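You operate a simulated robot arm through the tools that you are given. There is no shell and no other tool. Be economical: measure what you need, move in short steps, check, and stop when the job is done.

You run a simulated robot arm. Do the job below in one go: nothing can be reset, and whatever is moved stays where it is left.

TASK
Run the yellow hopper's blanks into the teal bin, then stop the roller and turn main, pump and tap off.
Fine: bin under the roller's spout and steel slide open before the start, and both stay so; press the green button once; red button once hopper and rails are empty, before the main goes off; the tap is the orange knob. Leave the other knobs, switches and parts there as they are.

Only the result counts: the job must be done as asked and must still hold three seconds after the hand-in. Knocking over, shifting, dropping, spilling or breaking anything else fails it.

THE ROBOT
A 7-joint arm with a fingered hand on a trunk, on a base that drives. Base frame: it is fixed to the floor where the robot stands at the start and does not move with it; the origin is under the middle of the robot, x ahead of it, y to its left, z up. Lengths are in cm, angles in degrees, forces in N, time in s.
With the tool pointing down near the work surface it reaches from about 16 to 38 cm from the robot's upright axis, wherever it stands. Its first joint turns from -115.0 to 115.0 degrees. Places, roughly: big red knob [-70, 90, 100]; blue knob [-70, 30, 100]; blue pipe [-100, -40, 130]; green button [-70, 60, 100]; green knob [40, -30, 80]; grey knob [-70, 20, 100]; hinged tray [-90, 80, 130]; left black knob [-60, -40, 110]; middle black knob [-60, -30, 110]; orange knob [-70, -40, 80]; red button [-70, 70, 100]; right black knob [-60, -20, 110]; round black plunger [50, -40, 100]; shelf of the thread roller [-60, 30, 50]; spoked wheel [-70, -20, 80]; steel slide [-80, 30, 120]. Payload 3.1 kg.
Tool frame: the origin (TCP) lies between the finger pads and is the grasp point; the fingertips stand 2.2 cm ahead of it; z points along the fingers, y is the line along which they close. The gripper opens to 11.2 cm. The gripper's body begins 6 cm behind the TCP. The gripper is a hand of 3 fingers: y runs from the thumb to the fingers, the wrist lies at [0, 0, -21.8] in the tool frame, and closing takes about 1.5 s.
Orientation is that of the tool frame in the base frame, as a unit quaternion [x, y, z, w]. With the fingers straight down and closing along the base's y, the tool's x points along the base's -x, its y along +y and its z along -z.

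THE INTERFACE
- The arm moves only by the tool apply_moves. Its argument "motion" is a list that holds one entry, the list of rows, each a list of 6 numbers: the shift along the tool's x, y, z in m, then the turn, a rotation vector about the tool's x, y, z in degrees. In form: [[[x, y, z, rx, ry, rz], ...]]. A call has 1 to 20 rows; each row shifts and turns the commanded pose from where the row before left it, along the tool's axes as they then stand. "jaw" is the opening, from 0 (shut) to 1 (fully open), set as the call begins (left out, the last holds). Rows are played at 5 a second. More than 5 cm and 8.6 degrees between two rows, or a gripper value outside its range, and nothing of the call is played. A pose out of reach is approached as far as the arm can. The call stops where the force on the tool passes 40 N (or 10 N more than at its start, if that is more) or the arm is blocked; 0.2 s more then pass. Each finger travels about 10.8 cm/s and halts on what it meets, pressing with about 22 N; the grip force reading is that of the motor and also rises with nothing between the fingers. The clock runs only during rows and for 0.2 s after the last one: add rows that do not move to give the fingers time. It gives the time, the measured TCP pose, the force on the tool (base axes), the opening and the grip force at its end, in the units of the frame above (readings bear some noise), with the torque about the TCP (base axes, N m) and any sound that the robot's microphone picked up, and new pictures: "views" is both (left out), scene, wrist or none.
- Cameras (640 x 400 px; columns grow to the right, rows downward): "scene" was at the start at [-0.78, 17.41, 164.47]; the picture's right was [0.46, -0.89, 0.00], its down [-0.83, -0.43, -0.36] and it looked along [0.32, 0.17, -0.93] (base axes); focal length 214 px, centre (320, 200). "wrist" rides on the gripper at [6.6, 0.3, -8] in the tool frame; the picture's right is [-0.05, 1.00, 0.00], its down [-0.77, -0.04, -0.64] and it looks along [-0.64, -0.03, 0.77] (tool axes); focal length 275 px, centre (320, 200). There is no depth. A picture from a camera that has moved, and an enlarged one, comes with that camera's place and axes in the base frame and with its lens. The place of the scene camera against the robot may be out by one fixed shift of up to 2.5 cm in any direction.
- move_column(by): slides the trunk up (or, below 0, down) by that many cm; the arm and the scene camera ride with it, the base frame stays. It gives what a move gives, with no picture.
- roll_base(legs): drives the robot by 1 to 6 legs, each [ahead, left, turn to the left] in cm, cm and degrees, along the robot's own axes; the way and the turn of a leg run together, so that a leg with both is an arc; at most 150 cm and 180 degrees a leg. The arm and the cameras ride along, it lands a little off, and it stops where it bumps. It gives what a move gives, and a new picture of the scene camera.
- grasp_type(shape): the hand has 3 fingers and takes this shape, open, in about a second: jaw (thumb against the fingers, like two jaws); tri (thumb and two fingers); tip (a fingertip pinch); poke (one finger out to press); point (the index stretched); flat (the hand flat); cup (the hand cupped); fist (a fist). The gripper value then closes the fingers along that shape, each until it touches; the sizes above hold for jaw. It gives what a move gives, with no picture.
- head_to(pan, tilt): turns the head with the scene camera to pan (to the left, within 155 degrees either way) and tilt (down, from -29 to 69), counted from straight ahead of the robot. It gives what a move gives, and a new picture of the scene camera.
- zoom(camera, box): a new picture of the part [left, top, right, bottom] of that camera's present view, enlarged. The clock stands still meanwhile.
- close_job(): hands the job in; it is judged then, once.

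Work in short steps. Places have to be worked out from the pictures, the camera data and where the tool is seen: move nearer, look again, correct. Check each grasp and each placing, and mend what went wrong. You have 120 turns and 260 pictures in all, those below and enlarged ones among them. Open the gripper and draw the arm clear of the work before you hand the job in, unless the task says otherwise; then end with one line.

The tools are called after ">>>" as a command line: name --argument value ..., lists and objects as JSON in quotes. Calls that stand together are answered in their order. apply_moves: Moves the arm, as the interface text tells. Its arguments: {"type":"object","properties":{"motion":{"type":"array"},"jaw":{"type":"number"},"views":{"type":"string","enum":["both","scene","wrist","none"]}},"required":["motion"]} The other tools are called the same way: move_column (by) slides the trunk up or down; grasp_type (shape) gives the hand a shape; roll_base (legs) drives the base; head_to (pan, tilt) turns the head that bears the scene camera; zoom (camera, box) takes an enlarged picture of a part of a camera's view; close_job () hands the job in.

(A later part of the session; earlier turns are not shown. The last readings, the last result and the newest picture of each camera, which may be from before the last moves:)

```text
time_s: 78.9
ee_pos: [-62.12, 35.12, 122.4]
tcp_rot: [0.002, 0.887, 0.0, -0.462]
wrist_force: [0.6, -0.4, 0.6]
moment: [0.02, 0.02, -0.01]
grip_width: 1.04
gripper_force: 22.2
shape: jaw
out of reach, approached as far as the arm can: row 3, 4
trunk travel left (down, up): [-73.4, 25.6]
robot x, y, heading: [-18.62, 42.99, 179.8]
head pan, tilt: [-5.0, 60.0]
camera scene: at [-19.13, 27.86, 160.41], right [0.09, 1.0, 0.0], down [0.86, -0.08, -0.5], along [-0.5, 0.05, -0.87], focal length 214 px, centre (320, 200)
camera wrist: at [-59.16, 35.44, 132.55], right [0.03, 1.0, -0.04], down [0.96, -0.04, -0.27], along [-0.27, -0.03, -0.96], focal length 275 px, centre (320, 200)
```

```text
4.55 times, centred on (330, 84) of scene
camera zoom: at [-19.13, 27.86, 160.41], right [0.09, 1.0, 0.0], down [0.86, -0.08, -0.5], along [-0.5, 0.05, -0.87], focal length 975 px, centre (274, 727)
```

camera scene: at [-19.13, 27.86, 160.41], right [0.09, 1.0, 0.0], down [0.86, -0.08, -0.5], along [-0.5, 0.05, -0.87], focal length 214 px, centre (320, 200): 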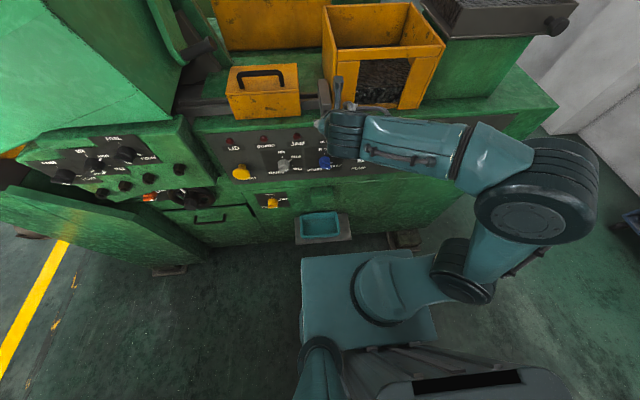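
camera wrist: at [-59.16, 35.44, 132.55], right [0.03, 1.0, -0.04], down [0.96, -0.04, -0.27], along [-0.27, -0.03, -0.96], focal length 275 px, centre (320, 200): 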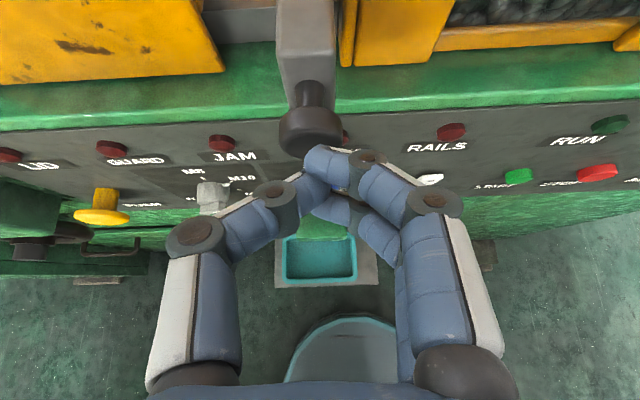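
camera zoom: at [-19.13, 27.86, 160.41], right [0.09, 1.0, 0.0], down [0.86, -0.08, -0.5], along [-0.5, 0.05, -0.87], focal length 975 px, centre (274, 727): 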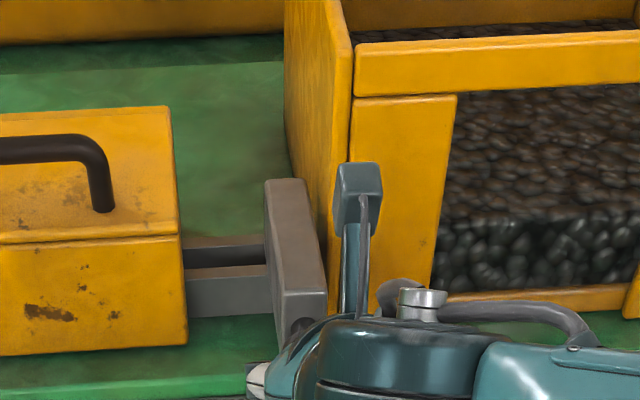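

The arm ran out of near reach and slipped off; the slide is out ~5 cm. I open, back the base 7 cm, and regrip to test for the stop.

>>> apply_moves --motion '[[[0, 0, 0, 0, 0, 0], [0, 0, 0, 0, 0, 0], [0, 0, 0, 0, 0, 0], [0, 0, 0, 0, 0, 0]]]' --jaw 0.5 --views "none"

>>> roll_base --legs '[[-7, 0, 0]]'

>>> apply_moves --motion '[[[0.0055, 0, 0.022, 0, 0, 0], [0, 0, 0, 0, 0, 0]]]' --views "wrist"

>>> zoom --camera "wrist" --box '[200, 0, 440, 150]'

```text
time_s: 79.9
ee_pos: [-62.16, 35.27, 122.41]
tcp_rot: [0.002, 0.887, 0.0, -0.461]
wrist_force: [0.6, -0.3, -0.5]
moment: [-0.01, 0.03, -0.01]
grip_width: 5.54
gripper_force: 0.0
shape: jaw
trunk travel left (down, up): [-73.4, 25.6]
robot x, y, heading: [-18.6, 43.3, 179.7]
head pan, tilt: [-5.0, 60.0]
```

```text
time_s: 80.9
ee_pos: [-54.94, 35.07, 122.51]
tcp_rot: [0.001, 0.887, -0.001, -0.462]
wrist_force: [0.8, -0.3, 1.2]
moment: [0.02, 0.01, -0.01]
grip_width: 5.54
gripper_force: 0.0
shape: jaw
trunk travel left (down, up): [-73.4, 25.6]
robot x, y, heading: [-11.82, 42.87, 179.5]
head pan, tilt: [-5.0, 60.0]
camera scene: at [-12.07, 27.81, 160.41], right [0.09, 1.0, 0.0], down [0.86, -0.08, -0.5], along [-0.5, 0.05, -0.87], focal length 214 px, centre (320, 200)
```

scene: 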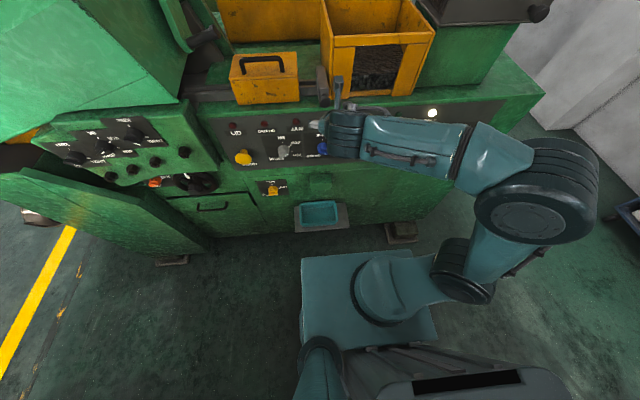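

```text
time_s: 81.5
ee_pos: [-57.29, 35.1, 121.74]
tcp_rot: [0.002, 0.887, -0.001, -0.462]
wrist_force: [0.2, -0.3, -0.6]
moment: [0.05, 0.0, -0.01]
grip_width: 5.54
gripper_force: 0.1
shape: jaw
trunk travel left (down, up): [-73.4, 25.6]
robot x, y, heading: [-11.5, 42.85, 179.7]
head pan, tilt: [-5.0, 60.0]
camera wrist: at [-54.23, 35.36, 131.79], right [0.03, 1.0, -0.04], down [0.96, -0.04, -0.27], along [-0.27, -0.03, -0.96], focal length 275 px, centre (320, 200)
```

wrist: 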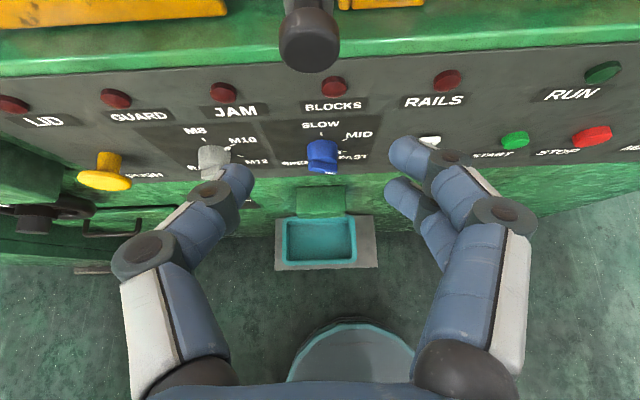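

```text
2.67 times, centred on (320, 75) of wrist
camera zoom: at [-54.23, 35.36, 131.79], right [0.03, 1.0, -0.04], down [0.96, -0.04, -0.27], along [-0.27, -0.03, -0.96], focal length 734 px, centre (320, 533)
```

zoom: 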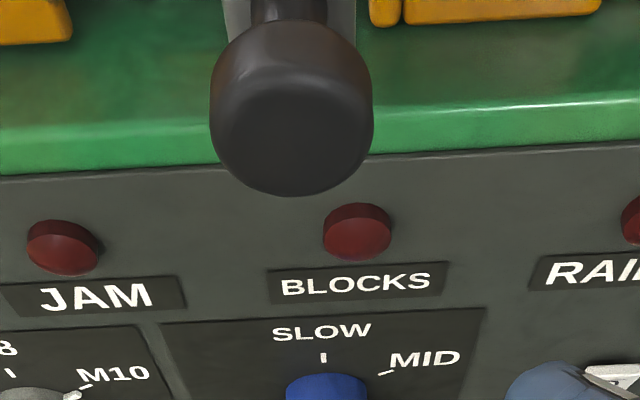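

Knob head now near x≈-65. I advance to it and grip again.

>>> apply_moves --motion '[[[0.0127, -0.003, 0.0212, 0, 0, 0], [0.0127, 0, 0.0212, 0, 0, 0], [0.0127, 0, 0.0212, 0, 0, 0], [0, 0, 0, 0, 0, 0]]]' --views "none"

>>> apply_moves --motion '[[[0, 0, 0, 0, 0, 0], [0, 0, 0, 0, 0, 0], [0, 0, 0, 0, 0, 0], [0, 0, 0, 0, 0, 0], [0, 0, 0, 0, 0, 0]]]' --jaw 0 --views "wrist"

```text
time_s: 82.5
ee_pos: [-64.65, 34.92, 120.97]
tcp_rot: [0.003, 0.887, 0.0, -0.461]
wrist_force: [0.4, 0.3, -1.5]
moment: [0.02, -0.02, 0.03]
grip_width: 5.53
gripper_force: 0.1
shape: jaw
trunk travel left (down, up): [-73.4, 25.6]
robot x, y, heading: [-11.58, 43.04, 179.6]
head pan, tilt: [-5.0, 60.0]
```

```text
time_s: 83.7
ee_pos: [-64.65, 34.83, 120.94]
tcp_rot: [0.002, 0.887, 0.0, -0.462]
wrist_force: [-0.5, -0.8, -0.3]
moment: [-0.04, 0.05, -0.02]
grip_width: 2.29
gripper_force: 22.2
shape: jaw
trunk travel left (down, up): [-73.4, 25.6]
robot x, y, heading: [-12.21, 43.2, 179.4]
head pan, tilt: [-5.0, 60.0]
camera wrist: at [-61.8, 35.12, 131.14], right [0.03, 1.0, -0.04], down [0.96, -0.04, -0.27], along [-0.27, -0.03, -0.96], focal length 275 px, centre (320, 200)
```

wrist: 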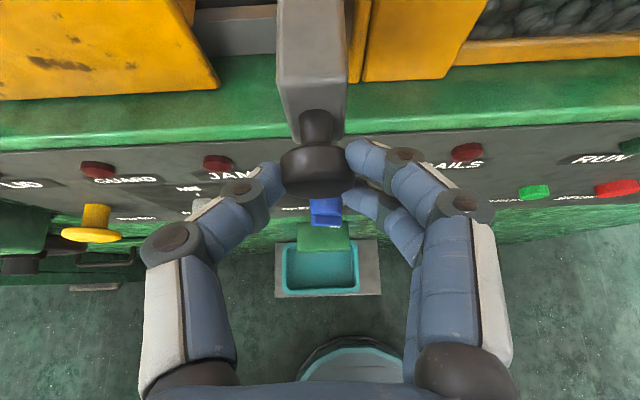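

Gripped again; pull 4 cm more and watch the force.

>>> apply_moves --motion '[[[-0.0057, 0, -0.0082, 0, 0, 0], [-0.0057, 0, -0.0082, 0, 0, 0], [0, 0, 0, 0, 0, 0]]]' --views "wrist"

>>> apply_moves --motion '[[[-0.0057, 0, -0.0082, 0, 0, 0], [-0.0057, 0, -0.0082, 0, 0, 0], [0, 0, 0, 0, 0, 0]]]'

>>> zoom --camera "scene" --box '[260, 40, 400, 128]'

```text
time_s: 84.5
ee_pos: [-62.82, 34.79, 120.89]
tcp_rot: [0.003, 0.887, 0.001, -0.461]
wrist_force: [0.2, -0.6, 0.2]
moment: [0.02, -0.02, 0.0]
grip_width: 1.19
gripper_force: 21.8
shape: jaw
trunk travel left (down, up): [-73.4, 25.6]
robot x, y, heading: [-12.07, 43.43, 179.4]
head pan, tilt: [-5.0, 60.0]
camera wrist: at [-59.92, 35.04, 131.05], right [0.03, 1.0, -0.04], down [0.96, -0.04, -0.26], along [-0.27, -0.03, -0.96], focal length 275 px, centre (320, 200)
```

wrist: 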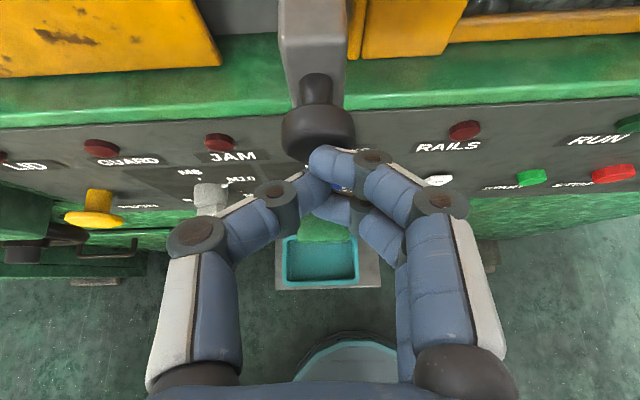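

```text
time_s: 85.3
ee_pos: [-60.76, 34.78, 120.94]
tcp_rot: [0.003, 0.887, 0.001, -0.461]
wrist_force: [0.3, -0.1, -0.5]
moment: [-0.01, 0.01, -0.04]
grip_width: 1.17
gripper_force: 22.4
shape: jaw
trunk travel left (down, up): [-73.4, 25.6]
robot x, y, heading: [-11.98, 42.77, 179.6]
head pan, tilt: [-5.0, 60.0]
camera scene: at [-12.27, 27.81, 160.41], right [0.09, 1.0, 0.0], down [0.86, -0.08, -0.5], along [-0.5, 0.05, -0.87], focal length 214 px, centre (320, 200)
camera wrist: at [-57.81, 35.11, 131.18], right [0.03, 1.0, -0.04], down [0.96, -0.04, -0.27], along [-0.27, -0.03, -0.96], focal length 275 px, centre (320, 200)
```

scene: 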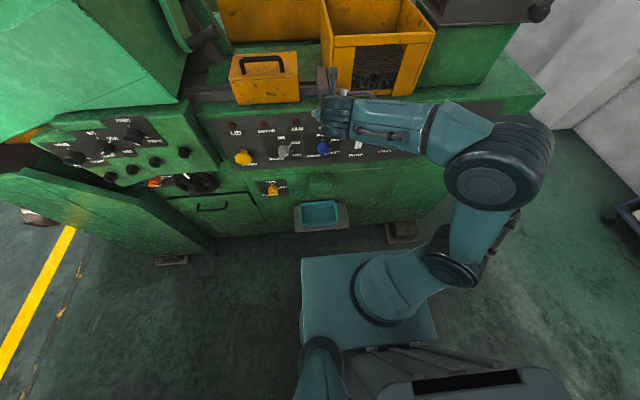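
wrist: 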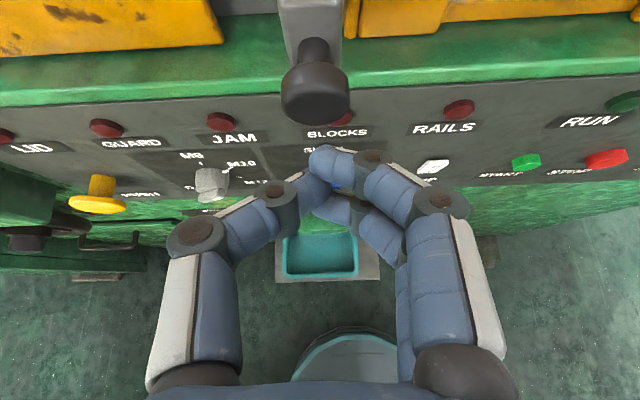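

```text
4.55 times, centred on (330, 84) of scene
camera zoom: at [-12.27, 27.81, 160.41], right [0.09, 1.0, 0.0], down [0.86, -0.08, -0.5], along [-0.5, 0.05, -0.87], focal length 975 px, centre (274, 727)
```

zoom: 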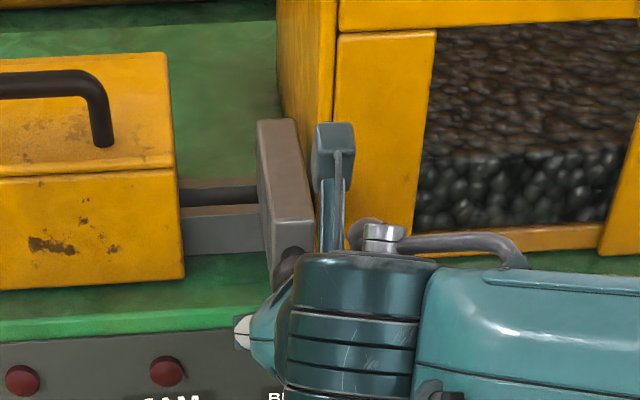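

The grip slipped twice at the same spot, so the slide is at its stop (~5 cm out). Next I verify from above and then go to the buttons: I shift the base 18 cm right and look.

>>> roll_base --legs '[[0, -18, 0]]'

>>> zoom --camera "scene" --box '[160, 20, 320, 120]'

```text
time_s: 86.8
ee_pos: [-60.62, 52.89, 121.08]
tcp_rot: [0.002, 0.887, -0.001, -0.462]
wrist_force: [-1.1, 0.1, -0.2]
moment: [-0.01, -0.01, 0.05]
grip_width: 1.19
gripper_force: 22.2
shape: jaw
trunk travel left (down, up): [-73.4, 25.6]
robot x, y, heading: [-11.61, 61.02, 179.7]
head pan, tilt: [-5.0, 60.0]
camera scene: at [-12.12, 46.01, 160.42], right [0.09, 1.0, 0.0], down [0.86, -0.08, -0.5], along [-0.5, 0.04, -0.87], focal length 214 px, centre (320, 200)
```

scene: 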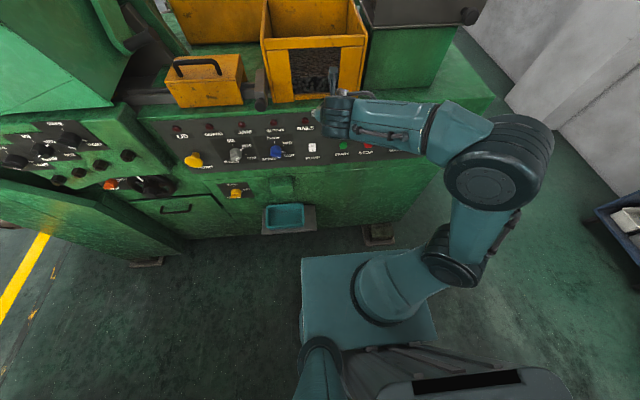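

```text
4.00 times, centred on (240, 70) of scene
camera zoom: at [-12.12, 46.01, 160.42], right [0.09, 1.0, 0.0], down [0.86, -0.08, -0.5], along [-0.5, 0.04, -0.87], focal length 858 px, centre (640, 720)
```

zoom: 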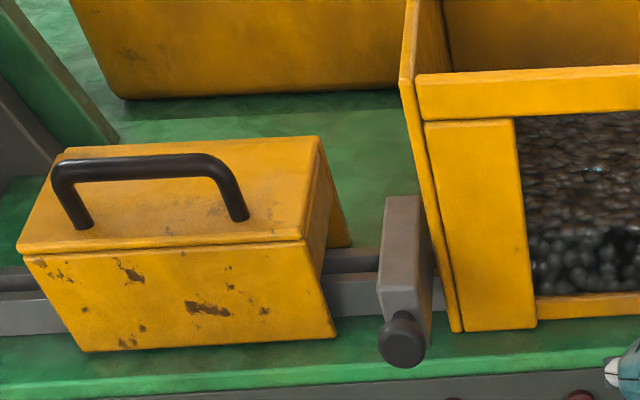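

The plate still seems to overlap the rail slot, so I want a surer pull with a deeper grip behind the knob head. I open, go back left and look.

>>> apply_moves --motion '[[[0, 0, 0, 0, 0, 0], [0, 0, 0, 0, 0, 0], [0, 0, 0, 0, 0, 0]]]' --jaw 0.5 --views "none"

>>> roll_base --legs '[[0, 18, 0]]'

>>> apply_moves --motion '[[[0, 0, 0, 0, 0, 0]]]' --views "wrist"

>>> zoom --camera "wrist" --box '[200, 0, 440, 150]'

```text
time_s: 87.6
ee_pos: [-60.49, 52.91, 121.0]
tcp_rot: [0.0, 0.887, -0.001, -0.462]
wrist_force: [-0.1, -1.3, 1.1]
moment: [0.0, 0.0, -0.05]
grip_width: 5.55
gripper_force: 0.1
shape: jaw
trunk travel left (down, up): [-73.4, 25.6]
robot x, y, heading: [-11.79, 61.35, 179.7]
head pan, tilt: [-5.0, 60.0]
```

```text
time_s: 89.1
ee_pos: [-60.55, 34.55, 120.9]
tcp_rot: [0.001, 0.887, -0.001, -0.461]
wrist_force: [0.1, 0.4, 0.2]
moment: [0.0, -0.02, -0.01]
grip_width: 5.54
gripper_force: 0.1
shape: jaw
trunk travel left (down, up): [-73.4, 25.6]
robot x, y, heading: [-11.83, 43.12, 180.1]
head pan, tilt: [-5.0, 60.0]
camera scene: at [-12.17, 27.61, 160.4], right [0.09, 1.0, 0.0], down [0.86, -0.08, -0.5], along [-0.5, 0.05, -0.87], focal length 214 px, centre (320, 200)
```

scene: 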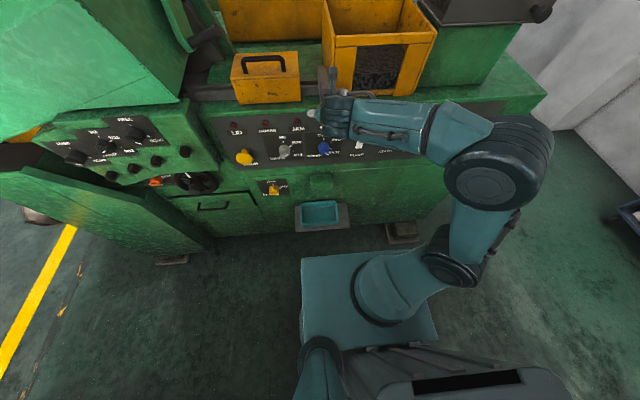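

```text
time_s: 89.5
ee_pos: [-60.72, 34.64, 120.96]
tcp_rot: [0.0, 0.887, -0.001, -0.461]
wrist_force: [0.5, 0.7, 0.3]
moment: [-0.02, -0.04, -0.06]
grip_width: 5.54
gripper_force: 0.1
shape: jaw
trunk travel left (down, up): [-73.4, 25.6]
robot x, y, heading: [-11.6, 43.1, 179.5]
head pan, tilt: [-5.0, 60.0]
camera wrist: at [-57.75, 34.88, 131.19], right [0.03, 1.0, -0.04], down [0.96, -0.04, -0.27], along [-0.27, -0.03, -0.96], focal length 275 px, centre (320, 200)
```

wrist: 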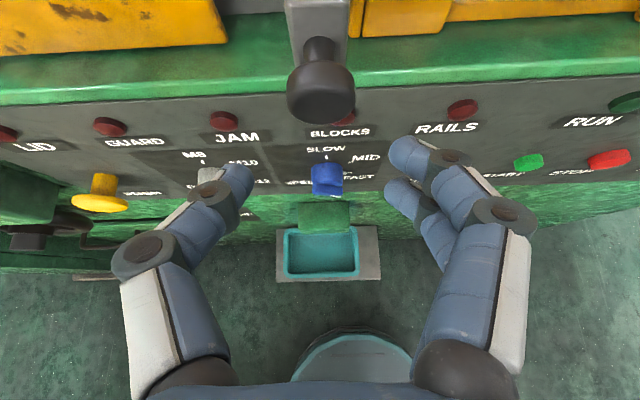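

```text
2.67 times, centred on (320, 75) of wrist
camera zoom: at [-57.75, 34.88, 131.19], right [0.03, 1.0, -0.04], down [0.96, -0.04, -0.27], along [-0.27, -0.03, -0.96], focal length 734 px, centre (320, 533)
```

zoom: 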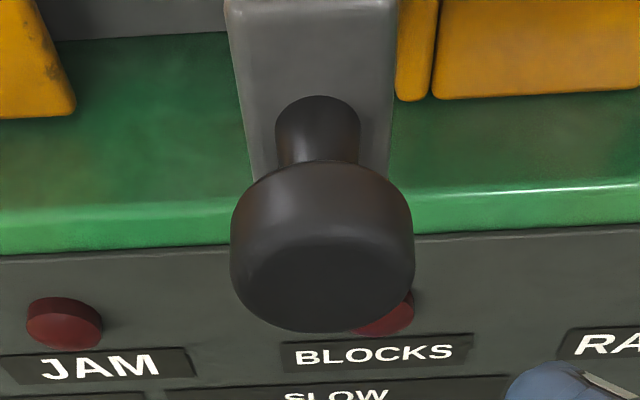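

I go in 5.3 cm, deeper past the head, and close.

>>> apply_moves --motion '[[[0.011, 0, 0.014, 0, 0, 0], [0.011, 0, 0.014, 0, 0, 0], [0.01, 0, 0.014, 0, 0, 0], [0, 0, 0, 0, 0, 0]]]' --views "none"

>>> apply_moves --motion '[[[0, 0, 0, 0, 0, 0], [0, 0, 0, 0, 0, 0], [0, 0, 0, 0, 0, 0], [0, 0, 0, 0, 0, 0], [0, 0, 0, 0, 0, 0]]]' --jaw 0 --views "wrist"

>>> zoom --camera "wrist" --box '[200, 50, 440, 200]'

```text
time_s: 90.5
ee_pos: [-65.97, 34.55, 121.24]
tcp_rot: [0.001, 0.887, -0.001, -0.462]
wrist_force: [0.2, -1.4, 0.0]
moment: [-0.01, 0.03, 0.01]
grip_width: 5.53
gripper_force: 0.0
shape: jaw
trunk travel left (down, up): [-73.4, 25.6]
robot x, y, heading: [-11.72, 42.93, 179.7]
head pan, tilt: [-5.0, 60.0]
```

```text
time_s: 91.7
ee_pos: [-66.15, 34.66, 121.24]
tcp_rot: [0.0, 0.887, -0.002, -0.461]
wrist_force: [-6.5, 0.3, 3.7]
moment: [0.02, 0.11, -0.35]
grip_width: 1.64
gripper_force: 21.6
shape: jaw
trunk travel left (down, up): [-73.4, 25.6]
robot x, y, heading: [-12.0, 42.81, 179.7]
head pan, tilt: [-5.0, 60.0]
camera wrist: at [-63.2, 34.91, 131.37], right [0.03, 1.0, -0.04], down [0.96, -0.04, -0.27], along [-0.27, -0.03, -0.96], focal length 275 px, centre (320, 200)
```

wrist: 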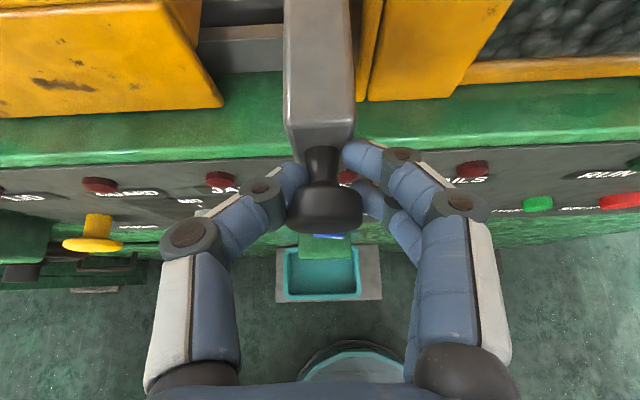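

```text
2.67 times, centred on (320, 125) of wrist
camera zoom: at [-63.2, 34.91, 131.37], right [0.03, 1.0, -0.04], down [0.96, -0.04, -0.27], along [-0.27, -0.03, -0.96], focal length 734 px, centre (320, 400)
```

zoom: 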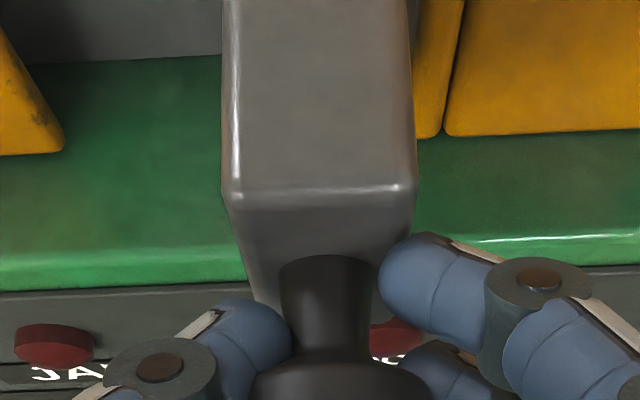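

Fingers now hook behind the head on the neck. Pull 1 cm at a time, reading force.

>>> apply_moves --motion '[[[-0.0057, 0, -0.0082, 0, 0, 0], [0, 0, 0, 0, 0, 0]]]' --views "none"

>>> apply_moves --motion '[[[-0.0057, 0, -0.0082, 0, 0, 0], [0, 0, 0, 0, 0, 0]]]' --views "wrist"

```text
time_s: 92.3
ee_pos: [-66.12, 34.62, 121.27]
tcp_rot: [0.002, 0.886, -0.001, -0.464]
wrist_force: [-26.5, -2.1, 1.6]
moment: [-0.04, 0.27, -0.32]
grip_width: 1.45
gripper_force: 22.3
shape: jaw
trunk travel left (down, up): [-73.4, 25.6]
robot x, y, heading: [-11.68, 43.25, 179.8]
head pan, tilt: [-5.0, 60.0]
stopped in row 2: the force on the tool passed its limit at 43 N (the readings are from after the stop); the commanded pose is now the measured one
```

```text
time_s: 92.7
ee_pos: [-65.74, 34.58, 121.5]
tcp_rot: [0.001, 0.885, -0.002, -0.466]
wrist_force: [-33.1, -4.6, -2.2]
moment: [0.05, 0.31, -0.1]
grip_width: 1.01
gripper_force: 22.3
shape: jaw
trunk travel left (down, up): [-73.4, 25.6]
robot x, y, heading: [-12.05, 42.65, 179.8]
head pan, tilt: [-5.0, 60.0]
stopped in row 1: the force on the tool passed its limit at 48 N (the readings are from after the stop); the commanded pose is now the measured one
camera wrist: at [-62.81, 34.77, 131.51], right [0.02, 1.0, -0.04], down [0.96, -0.04, -0.28], along [-0.28, -0.03, -0.96], focal length 275 px, centre (320, 200)
```

wrist: 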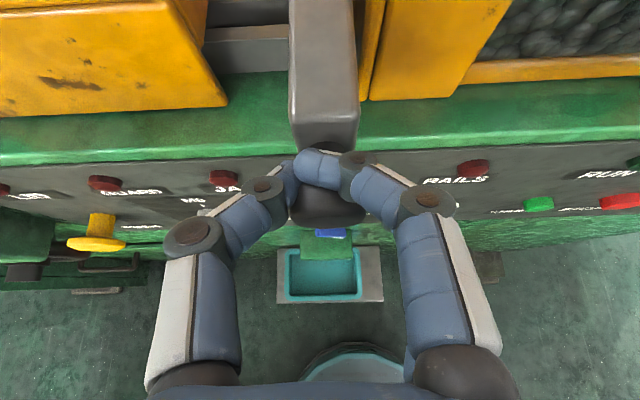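

It resists 48 N: a hard stop, so the slide is fully open. I open the jaws and retreat along +x.

>>> apply_moves --motion '[[[0, 0, 0, 0, 0, 0], [0, 0, 0, 0, 0, 0], [0, 0, 0, 0, 0, 0], [0, 0, 0, 0, 0, 0]]]' --jaw 0.55 --views "none"

>>> apply_moves --motion '[[[-0.0057, 0, -0.0082, 0, 0, 0], [-0.0115, 0, -0.0164, 0, 0, 0], [-0.0115, 0, -0.0164, 0, 0, 0], [-0.0057, 0, -0.0082, 0, 0, 0], [0, 0, 0, 0, 0, 0]]]' --views "wrist"

>>> zoom --camera "scene" --box '[230, 30, 390, 130]'

```text
time_s: 93.7
ee_pos: [-64.77, 34.65, 121.82]
tcp_rot: [0.0, 0.884, -0.003, -0.467]
wrist_force: [0.2, -0.1, -0.1]
moment: [0.0, 0.05, -0.02]
grip_width: 6.09
gripper_force: 0.1
shape: jaw
trunk travel left (down, up): [-73.4, 25.6]
robot x, y, heading: [-11.92, 42.99, 179.9]
head pan, tilt: [-5.0, 60.0]
```

```text
time_s: 94.9
ee_pos: [-58.8, 34.64, 121.61]
tcp_rot: [0.001, 0.884, -0.002, -0.468]
wrist_force: [-0.5, 0.2, -0.7]
moment: [-0.01, -0.01, 0.01]
grip_width: 6.13
gripper_force: 0.0
shape: jaw
trunk travel left (down, up): [-73.4, 25.6]
robot x, y, heading: [-11.97, 42.93, 179.8]
head pan, tilt: [-5.0, 60.0]
camera wrist: at [-55.74, 35.02, 131.77], right [0.02, 1.0, -0.04], down [0.96, -0.04, -0.28], along [-0.28, -0.04, -0.96], focal length 275 px, centre (320, 200)
```

wrist: 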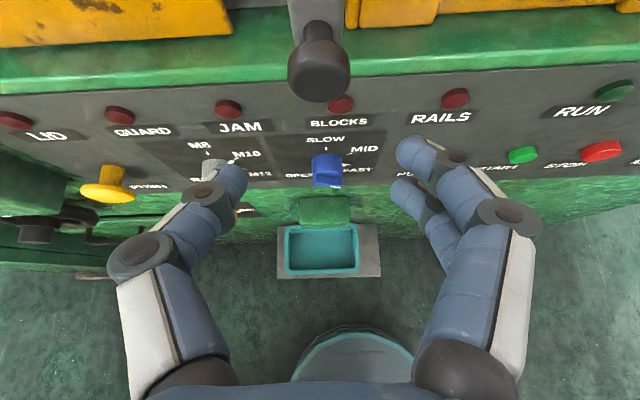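

```text
4.00 times, centred on (310, 80) of scene
camera zoom: at [-12.32, 27.72, 160.41], right [0.09, 1.0, 0.0], down [0.86, -0.08, -0.5], along [-0.5, 0.05, -0.87], focal length 858 px, centre (360, 680)
```

zoom: 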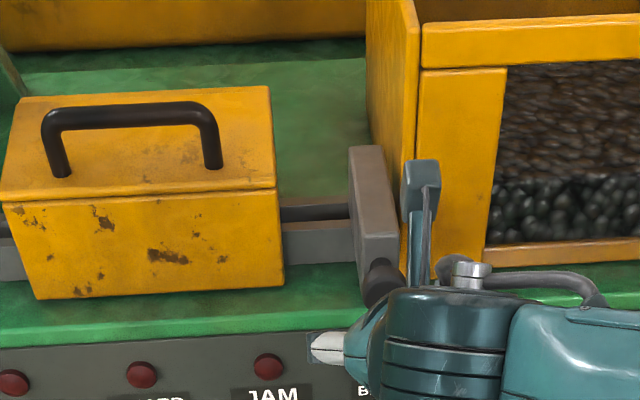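

Now the buttons. I drive back 4 and right 20, take the poke shape, and level the tool.

>>> roll_base --legs '[[-4, -20, 0]]'

>>> grasp_type --shape "poke"

>>> apply_moves --motion '[[[0.02, 0, 0, 0, 7, 0], [0.02, 0, 0, 0, 7, 0], [0.02, 0, 0, 0, 7, 0], [0, 0, 0, 0, 0, 0]]]'

```text
time_s: 96.5
ee_pos: [-54.81, 54.77, 121.67]
tcp_rot: [0.003, 0.883, -0.002, -0.469]
wrist_force: [-1.1, 0.6, -0.2]
moment: [-0.02, -0.05, 0.05]
grip_width: 6.1
gripper_force: 0.0
shape: jaw
trunk travel left (down, up): [-73.4, 25.6]
robot x, y, heading: [-7.78, 62.56, 179.7]
head pan, tilt: [-5.0, 60.0]
camera scene: at [-8.28, 47.68, 160.42], right [0.09, 1.0, 0.0], down [0.86, -0.08, -0.5], along [-0.5, 0.05, -0.87], focal length 214 px, centre (320, 200)
```

scene: 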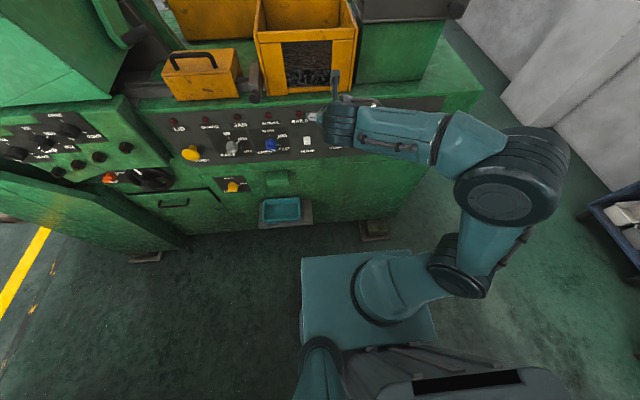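

```text
time_s: 97.4
ee_pos: [-54.87, 54.71, 121.66]
tcp_rot: [0.001, 0.884, -0.004, -0.468]
wrist_force: [-0.3, 0.0, -0.6]
moment: [0.01, 0.02, 0.01]
grip_width: 0.0
gripper_force: 0.0
shape: poke
trunk travel left (down, up): [-73.4, 25.6]
robot x, y, heading: [-7.55, 62.65, 179.5]
head pan, tilt: [-5.0, 60.0]
```

```text
time_s: 98.4
ee_pos: [-61.19, 55.3, 131.86]
tcp_rot: [0.002, 0.785, -0.002, -0.62]
wrist_force: [-0.4, 0.5, -1.4]
moment: [0.02, 0.02, -0.02]
grip_width: 0.0
gripper_force: 0.0
shape: poke
out of reach, approached as far as the arm can: row 1, 2, 3
trunk travel left (down, up): [-73.4, 25.6]
robot x, y, heading: [-7.75, 62.2, 179.7]
head pan, tilt: [-5.0, 60.0]
camera scene: at [-8.32, 47.61, 160.41], right [0.09, 1.0, 0.0], down [0.86, -0.08, -0.5], along [-0.5, 0.05, -0.87], focal length 214 px, centre (320, 200)
camera wrist: at [-54.75, 55.58, 140.33], right [0.01, 1.0, -0.05], down [0.8, -0.04, -0.6], along [-0.6, -0.03, -0.8], focal length 275 px, centre (320, 200)
```

scene: 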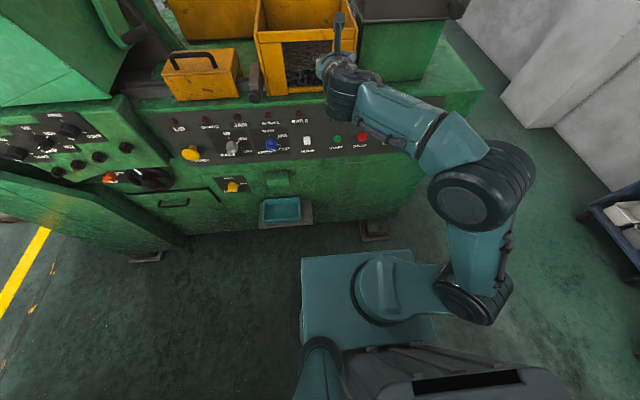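
wrist: 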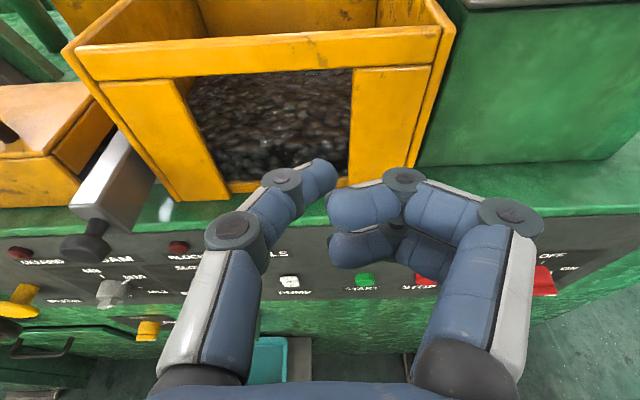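

The thumb is the poking finger, tip about 2 cm ahead of the TCP. I lower to the button height.

>>> move_column --by -24

>>> apply_moves --motion '[[[0, 0, 0, 0, 6.5, 0], [0, 0, 0, 0, 6.5, 0], [0, 0, 0, 0, 0, 0]]]'

>>> zoom --camera "scene" --box '[240, 60, 440, 185]'

```text
time_s: 100.9
ee_pos: [-61.13, 55.24, 107.83]
tcp_rot: [0.002, 0.785, -0.002, -0.619]
wrist_force: [0.1, 0.1, -0.1]
moment: [0.0, 0.03, 0.0]
grip_width: 0.02
gripper_force: 0.1
shape: poke
trunk travel left (down, up): [-49.4, 49.6]
robot x, y, heading: [-7.61, 63.05, 179.7]
head pan, tilt: [-5.0, 60.0]
```

```text
time_s: 101.7
ee_pos: [-64.5, 54.99, 111.84]
tcp_rot: [0.001, 0.73, -0.001, -0.683]
wrist_force: [1.0, -0.4, 0.6]
moment: [-0.01, -0.03, -0.01]
grip_width: 0.0
gripper_force: 0.1
shape: poke
out of reach, approached as far as the arm can: row 1, 2
trunk travel left (down, up): [-49.4, 49.6]
robot x, y, heading: [-7.71, 62.62, 179.6]
head pan, tilt: [-5.0, 60.0]
camera scene: at [-8.31, 47.59, 136.41], right [0.09, 1.0, 0.0], down [0.86, -0.08, -0.5], along [-0.5, 0.05, -0.87], focal length 214 px, centre (320, 200)
camera wrist: at [-56.82, 55.17, 119.19], right [0.0, 1.0, -0.05], down [0.69, -0.04, -0.73], along [-0.73, -0.03, -0.69], focal length 275 px, centre (320, 200)
```

scene: 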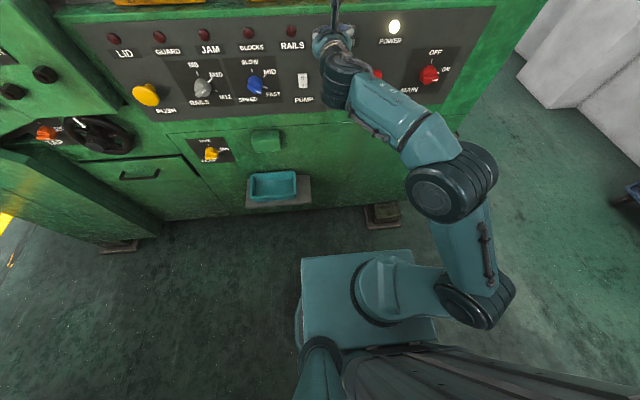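
wrist: 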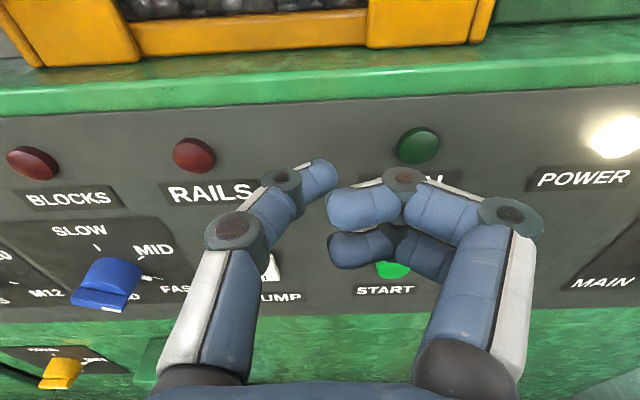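

```text
3.20 times, centred on (340, 122) of scene
camera zoom: at [-8.31, 47.59, 136.41], right [0.09, 1.0, 0.0], down [0.86, -0.08, -0.5], along [-0.5, 0.05, -0.87], focal length 686 px, centre (256, 448)
```

zoom: 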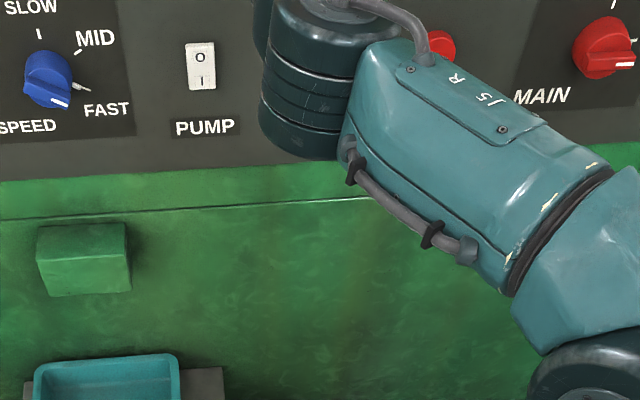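

START is at about [-70.5, 60.3, 98.5]. I move the base back 8 and right 5, lower the trunk 12, and look again.

>>> roll_base --legs '[[-8, -5, 0]]'

>>> move_column --by -12

>>> apply_moves --motion '[[[0, 0, 0, 0, 2, 0], [0, 0, 0, 0, 2, 0], [0, 0, 0, 0, 0, 0]]]'

```text
time_s: 102.8
ee_pos: [-56.32, 60.07, 111.9]
tcp_rot: [0.0, 0.731, -0.003, -0.683]
wrist_force: [0.4, 0.1, 0.3]
moment: [0.0, -0.03, -0.01]
grip_width: 0.0
gripper_force: 0.1
shape: poke
trunk travel left (down, up): [-49.4, 49.6]
robot x, y, heading: [0.22, 67.81, 179.5]
head pan, tilt: [-5.0, 60.0]
camera scene: at [-0.08, 52.61, 136.42], right [0.09, 1.0, 0.0], down [0.86, -0.08, -0.5], along [-0.5, 0.05, -0.87], focal length 214 px, centre (320, 200)
```

scene: 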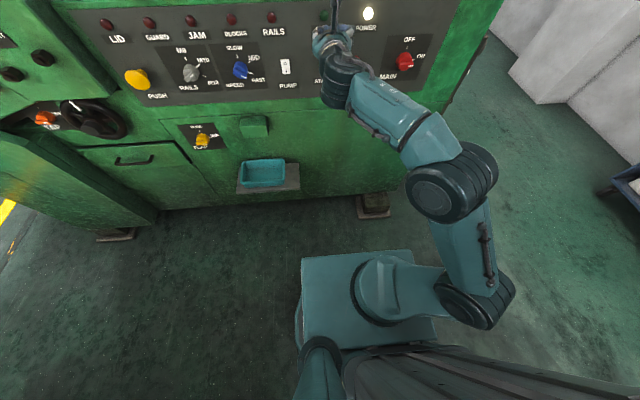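

```text
time_s: 104.3
ee_pos: [-56.31, 59.75, 99.97]
tcp_rot: [0.001, 0.731, -0.002, -0.683]
wrist_force: [0.3, 0.0, 0.4]
moment: [0.0, 0.01, -0.02]
grip_width: 0.0
gripper_force: 0.0
shape: poke
trunk travel left (down, up): [-37.4, 61.6]
robot x, y, heading: [0.45, 67.84, 179.7]
head pan, tilt: [-5.0, 60.0]
```

```text
time_s: 105.1
ee_pos: [-57.53, 59.74, 101.16]
tcp_rot: [0.001, 0.707, 0.0, -0.707]
wrist_force: [0.1, -1.2, -0.1]
moment: [-0.02, -0.01, 0.02]
grip_width: 0.0
gripper_force: 0.1
shape: poke
out of reach, approached as far as the arm can: row 1, 2
trunk travel left (down, up): [-37.4, 61.6]
robot x, y, heading: [0.71, 67.43, 179.5]
head pan, tilt: [-5.0, 60.0]
camera scene: at [-0.19, 52.54, 124.41], right [0.09, 1.0, 0.0], down [0.86, -0.08, -0.5], along [-0.5, 0.05, -0.87], focal length 214 px, centre (320, 200)
camera wrist: at [-49.48, 59.83, 107.88], right [0.0, 1.0, -0.05], down [0.64, -0.04, -0.77], along [-0.77, -0.03, -0.64], focal length 275 px, centre (320, 200)
```

scene: 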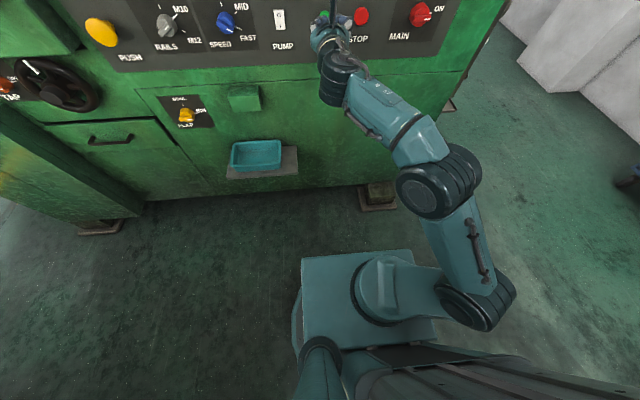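
wrist: 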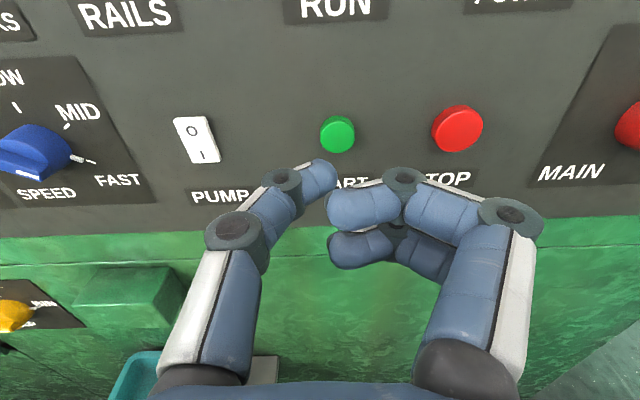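

START refined: [-70.3, 60.7, 97.7]. I line up the thumb tip 2 cm in front of it.

>>> apply_moves --motion '[[[-0.017, 0.0045, 0.03, 0, 0, 0], [-0.017, 0.0045, 0.03, 0, 0, 0], [0, 0, 0.02, 0, 0, 0], [0, 0, 0, 0, 0, 0]]]'

>>> zoom --camera "wrist" --box '[240, 80, 480, 230]'

```text
time_s: 106.1
ee_pos: [-65.7, 60.46, 97.79]
tcp_rot: [-0.002, -0.707, 0.001, 0.707]
wrist_force: [0.3, -0.3, 0.1]
moment: [-0.01, -0.02, -0.02]
grip_width: 0.01
gripper_force: 0.0
shape: poke
trunk travel left (down, up): [-37.4, 61.6]
robot x, y, heading: [0.55, 68.12, 179.7]
head pan, tilt: [-5.0, 60.0]
camera scene: at [-0.2, 52.54, 124.41], right [0.09, 1.0, 0.0], down [0.86, -0.08, -0.5], along [-0.5, 0.05, -0.87], focal length 214 px, centre (320, 200)
camera wrist: at [-57.53, 60.73, 104.46], right [0.0, 1.0, -0.05], down [0.64, -0.04, -0.77], along [-0.77, -0.03, -0.63], focal length 275 px, centre (320, 200)
```

scene: 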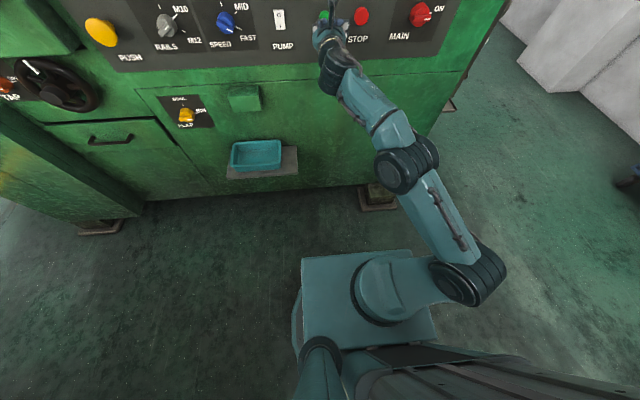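
wrist: 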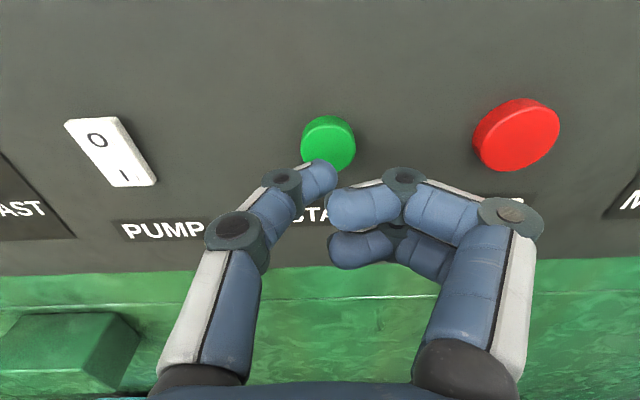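

```text
2.67 times, centred on (360, 155) of wrist
camera zoom: at [-57.53, 60.73, 104.46], right [0.0, 1.0, -0.05], down [0.64, -0.04, -0.77], along [-0.77, -0.03, -0.63], focal length 734 px, centre (213, 320)
```

zoom: 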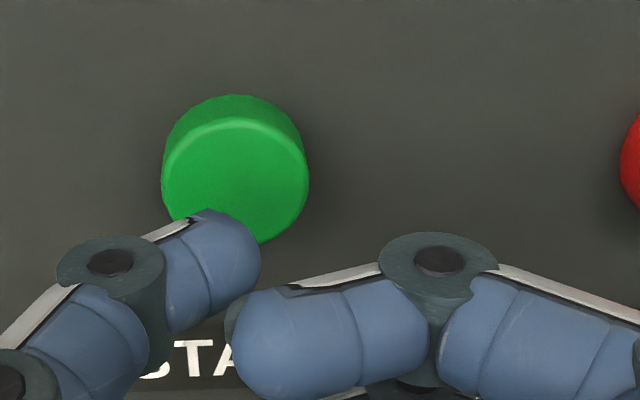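

Tip lines up with START. I press in small steps.

>>> apply_moves --motion '[[[0, 0, 0.005, 0, 0, 0], [0, 0, 0.005, 0, 0, 0], [0, 0, 0.004, 0, 0, 0], [0, 0, 0.003, 0, 0, 0]]]' --views "wrist"

```text
time_s: 107.1
ee_pos: [-67.44, 60.45, 97.69]
tcp_rot: [-0.001, -0.707, 0.002, 0.708]
wrist_force: [0.4, 0.0, -0.3]
moment: [0.0, 0.03, -0.03]
grip_width: 0.0
gripper_force: 0.0
shape: poke
trunk travel left (down, up): [-37.4, 61.6]
robot x, y, heading: [0.24, 67.98, 179.6]
head pan, tilt: [-5.0, 60.0]
camera wrist: at [-59.22, 60.72, 104.5], right [0.0, 1.0, -0.05], down [0.64, -0.04, -0.77], along [-0.77, -0.03, -0.63], focal length 275 px, centre (320, 200)
```

wrist: 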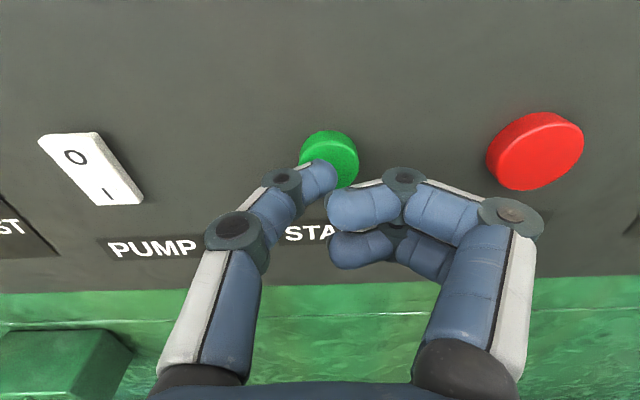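

No contact yet; continue in 3 mm steps.

>>> apply_moves --motion '[[[0, 0, 0.003, 0, 0, 0], [0, 0, 0.003, 0, 0, 0], [0, 0, 0.003, 0, 0, 0]]]' --views "wrist"

```text
time_s: 107.9
ee_pos: [-68.35, 60.5, 97.67]
tcp_rot: [-0.001, -0.707, 0.002, 0.708]
wrist_force: [0.9, -0.6, -0.4]
moment: [-0.01, 0.01, -0.01]
grip_width: 0.0
gripper_force: 0.1
shape: poke
trunk travel left (down, up): [-37.4, 61.6]
robot x, y, heading: [0.03, 67.82, 179.7]
head pan, tilt: [-5.0, 60.0]
camera wrist: at [-60.11, 60.7, 104.47], right [0.0, 1.0, -0.05], down [0.63, -0.04, -0.77], along [-0.77, -0.03, -0.63], focal length 275 px, centre (320, 200)
```

wrist: 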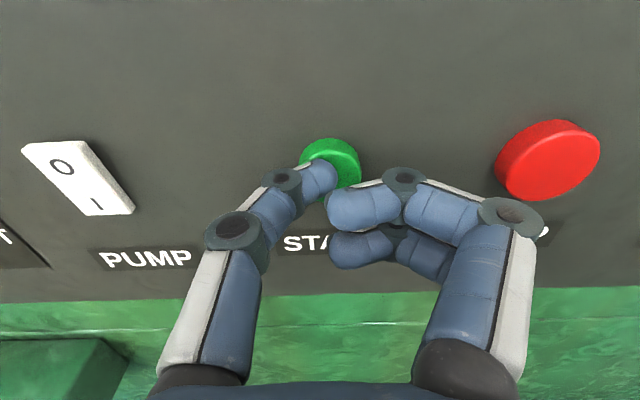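

>>> apply_moves --motion '[[[0, 0, 0.003, 0, 0, 0], [0, 0, 0.003, 0, 0, 0], [0, 0, 0.003, 0, 0, 0]]]' --views "wrist"

```text
time_s: 108.7
ee_pos: [-68.91, 60.39, 97.78]
tcp_rot: [-0.001, -0.706, 0.002, 0.708]
wrist_force: [13.8, -0.5, -3.0]
moment: [0.0, -0.09, 0.02]
grip_width: 0.01
gripper_force: 0.1
shape: poke
trunk travel left (down, up): [-37.4, 61.6]
robot x, y, heading: [0.4, 67.77, 179.6]
head pan, tilt: [-5.0, 60.0]
heard: click
camera wrist: at [-60.78, 60.59, 104.53], right [0.0, 1.0, -0.05], down [0.63, -0.04, -0.77], along [-0.77, -0.03, -0.63], focal length 275 px, centre (320, 200)
```

wrist: 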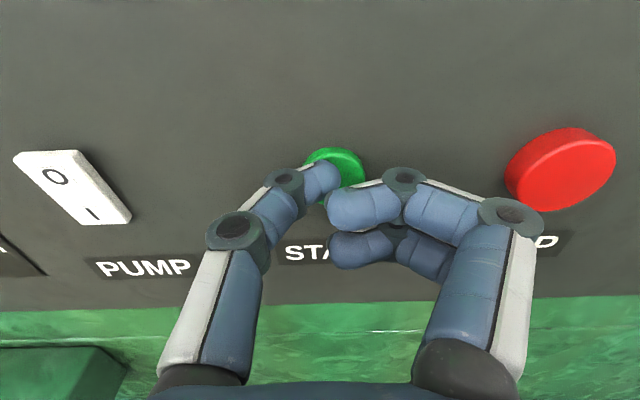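

A click was heard. I withdraw 4 cm and look at the lamps.

>>> apply_moves --motion '[[[0, 0, -0.02, 0, 0, 0], [0, 0, -0.02, 0, 0, 0], [0, 0, -0.01, 0, 0, 0]]]' --views "none"

>>> head_to --pan 5 --tilt 25

>>> zoom --camera "scene" --box '[180, 100, 500, 300]'

```text
time_s: 109.5
ee_pos: [-64.15, 60.46, 97.6]
tcp_rot: [-0.001, -0.707, 0.001, 0.707]
wrist_force: [0.0, -1.0, -0.5]
moment: [-0.03, 0.01, 0.0]
grip_width: 0.0
gripper_force: 0.1
shape: poke
trunk travel left (down, up): [-37.4, 61.6]
robot x, y, heading: [0.14, 67.51, 179.8]
head pan, tilt: [-5.0, 60.0]
```

```text
time_s: 110.5
ee_pos: [-64.07, 60.52, 97.61]
tcp_rot: [-0.001, -0.707, 0.0, 0.707]
wrist_force: [-0.1, 0.7, 0.0]
moment: [-0.01, 0.0, -0.01]
grip_width: 0.0
gripper_force: 0.1
shape: poke
trunk travel left (down, up): [-37.4, 61.6]
robot x, y, heading: [0.85, 67.91, 179.9]
head pan, tilt: [5.0, 25.0]
camera scene: at [-2.74, 51.18, 129.41], right [-0.08, 1.0, 0.0], down [0.42, 0.03, -0.91], along [-0.9, -0.07, -0.42], focal length 214 px, centre (320, 200)
```

scene: 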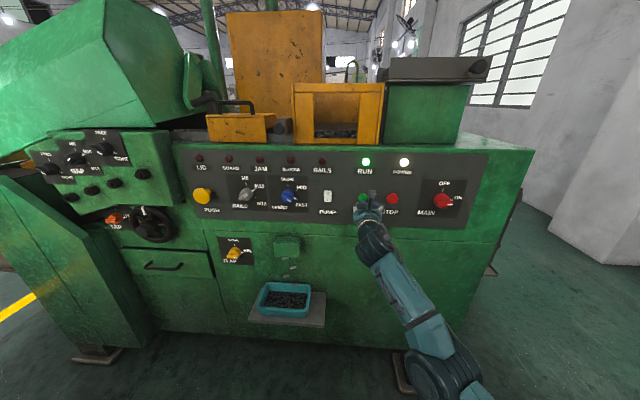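

```text
2.00 times, centred on (340, 200) of scene
camera zoom: at [-2.74, 51.18, 129.41], right [-0.08, 1.0, 0.0], down [0.42, 0.03, -0.91], along [-0.9, -0.07, -0.42], focal length 429 px, centre (280, 200)
```

zoom: 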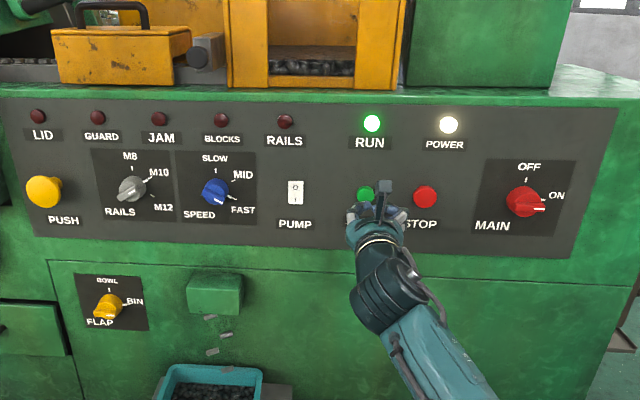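

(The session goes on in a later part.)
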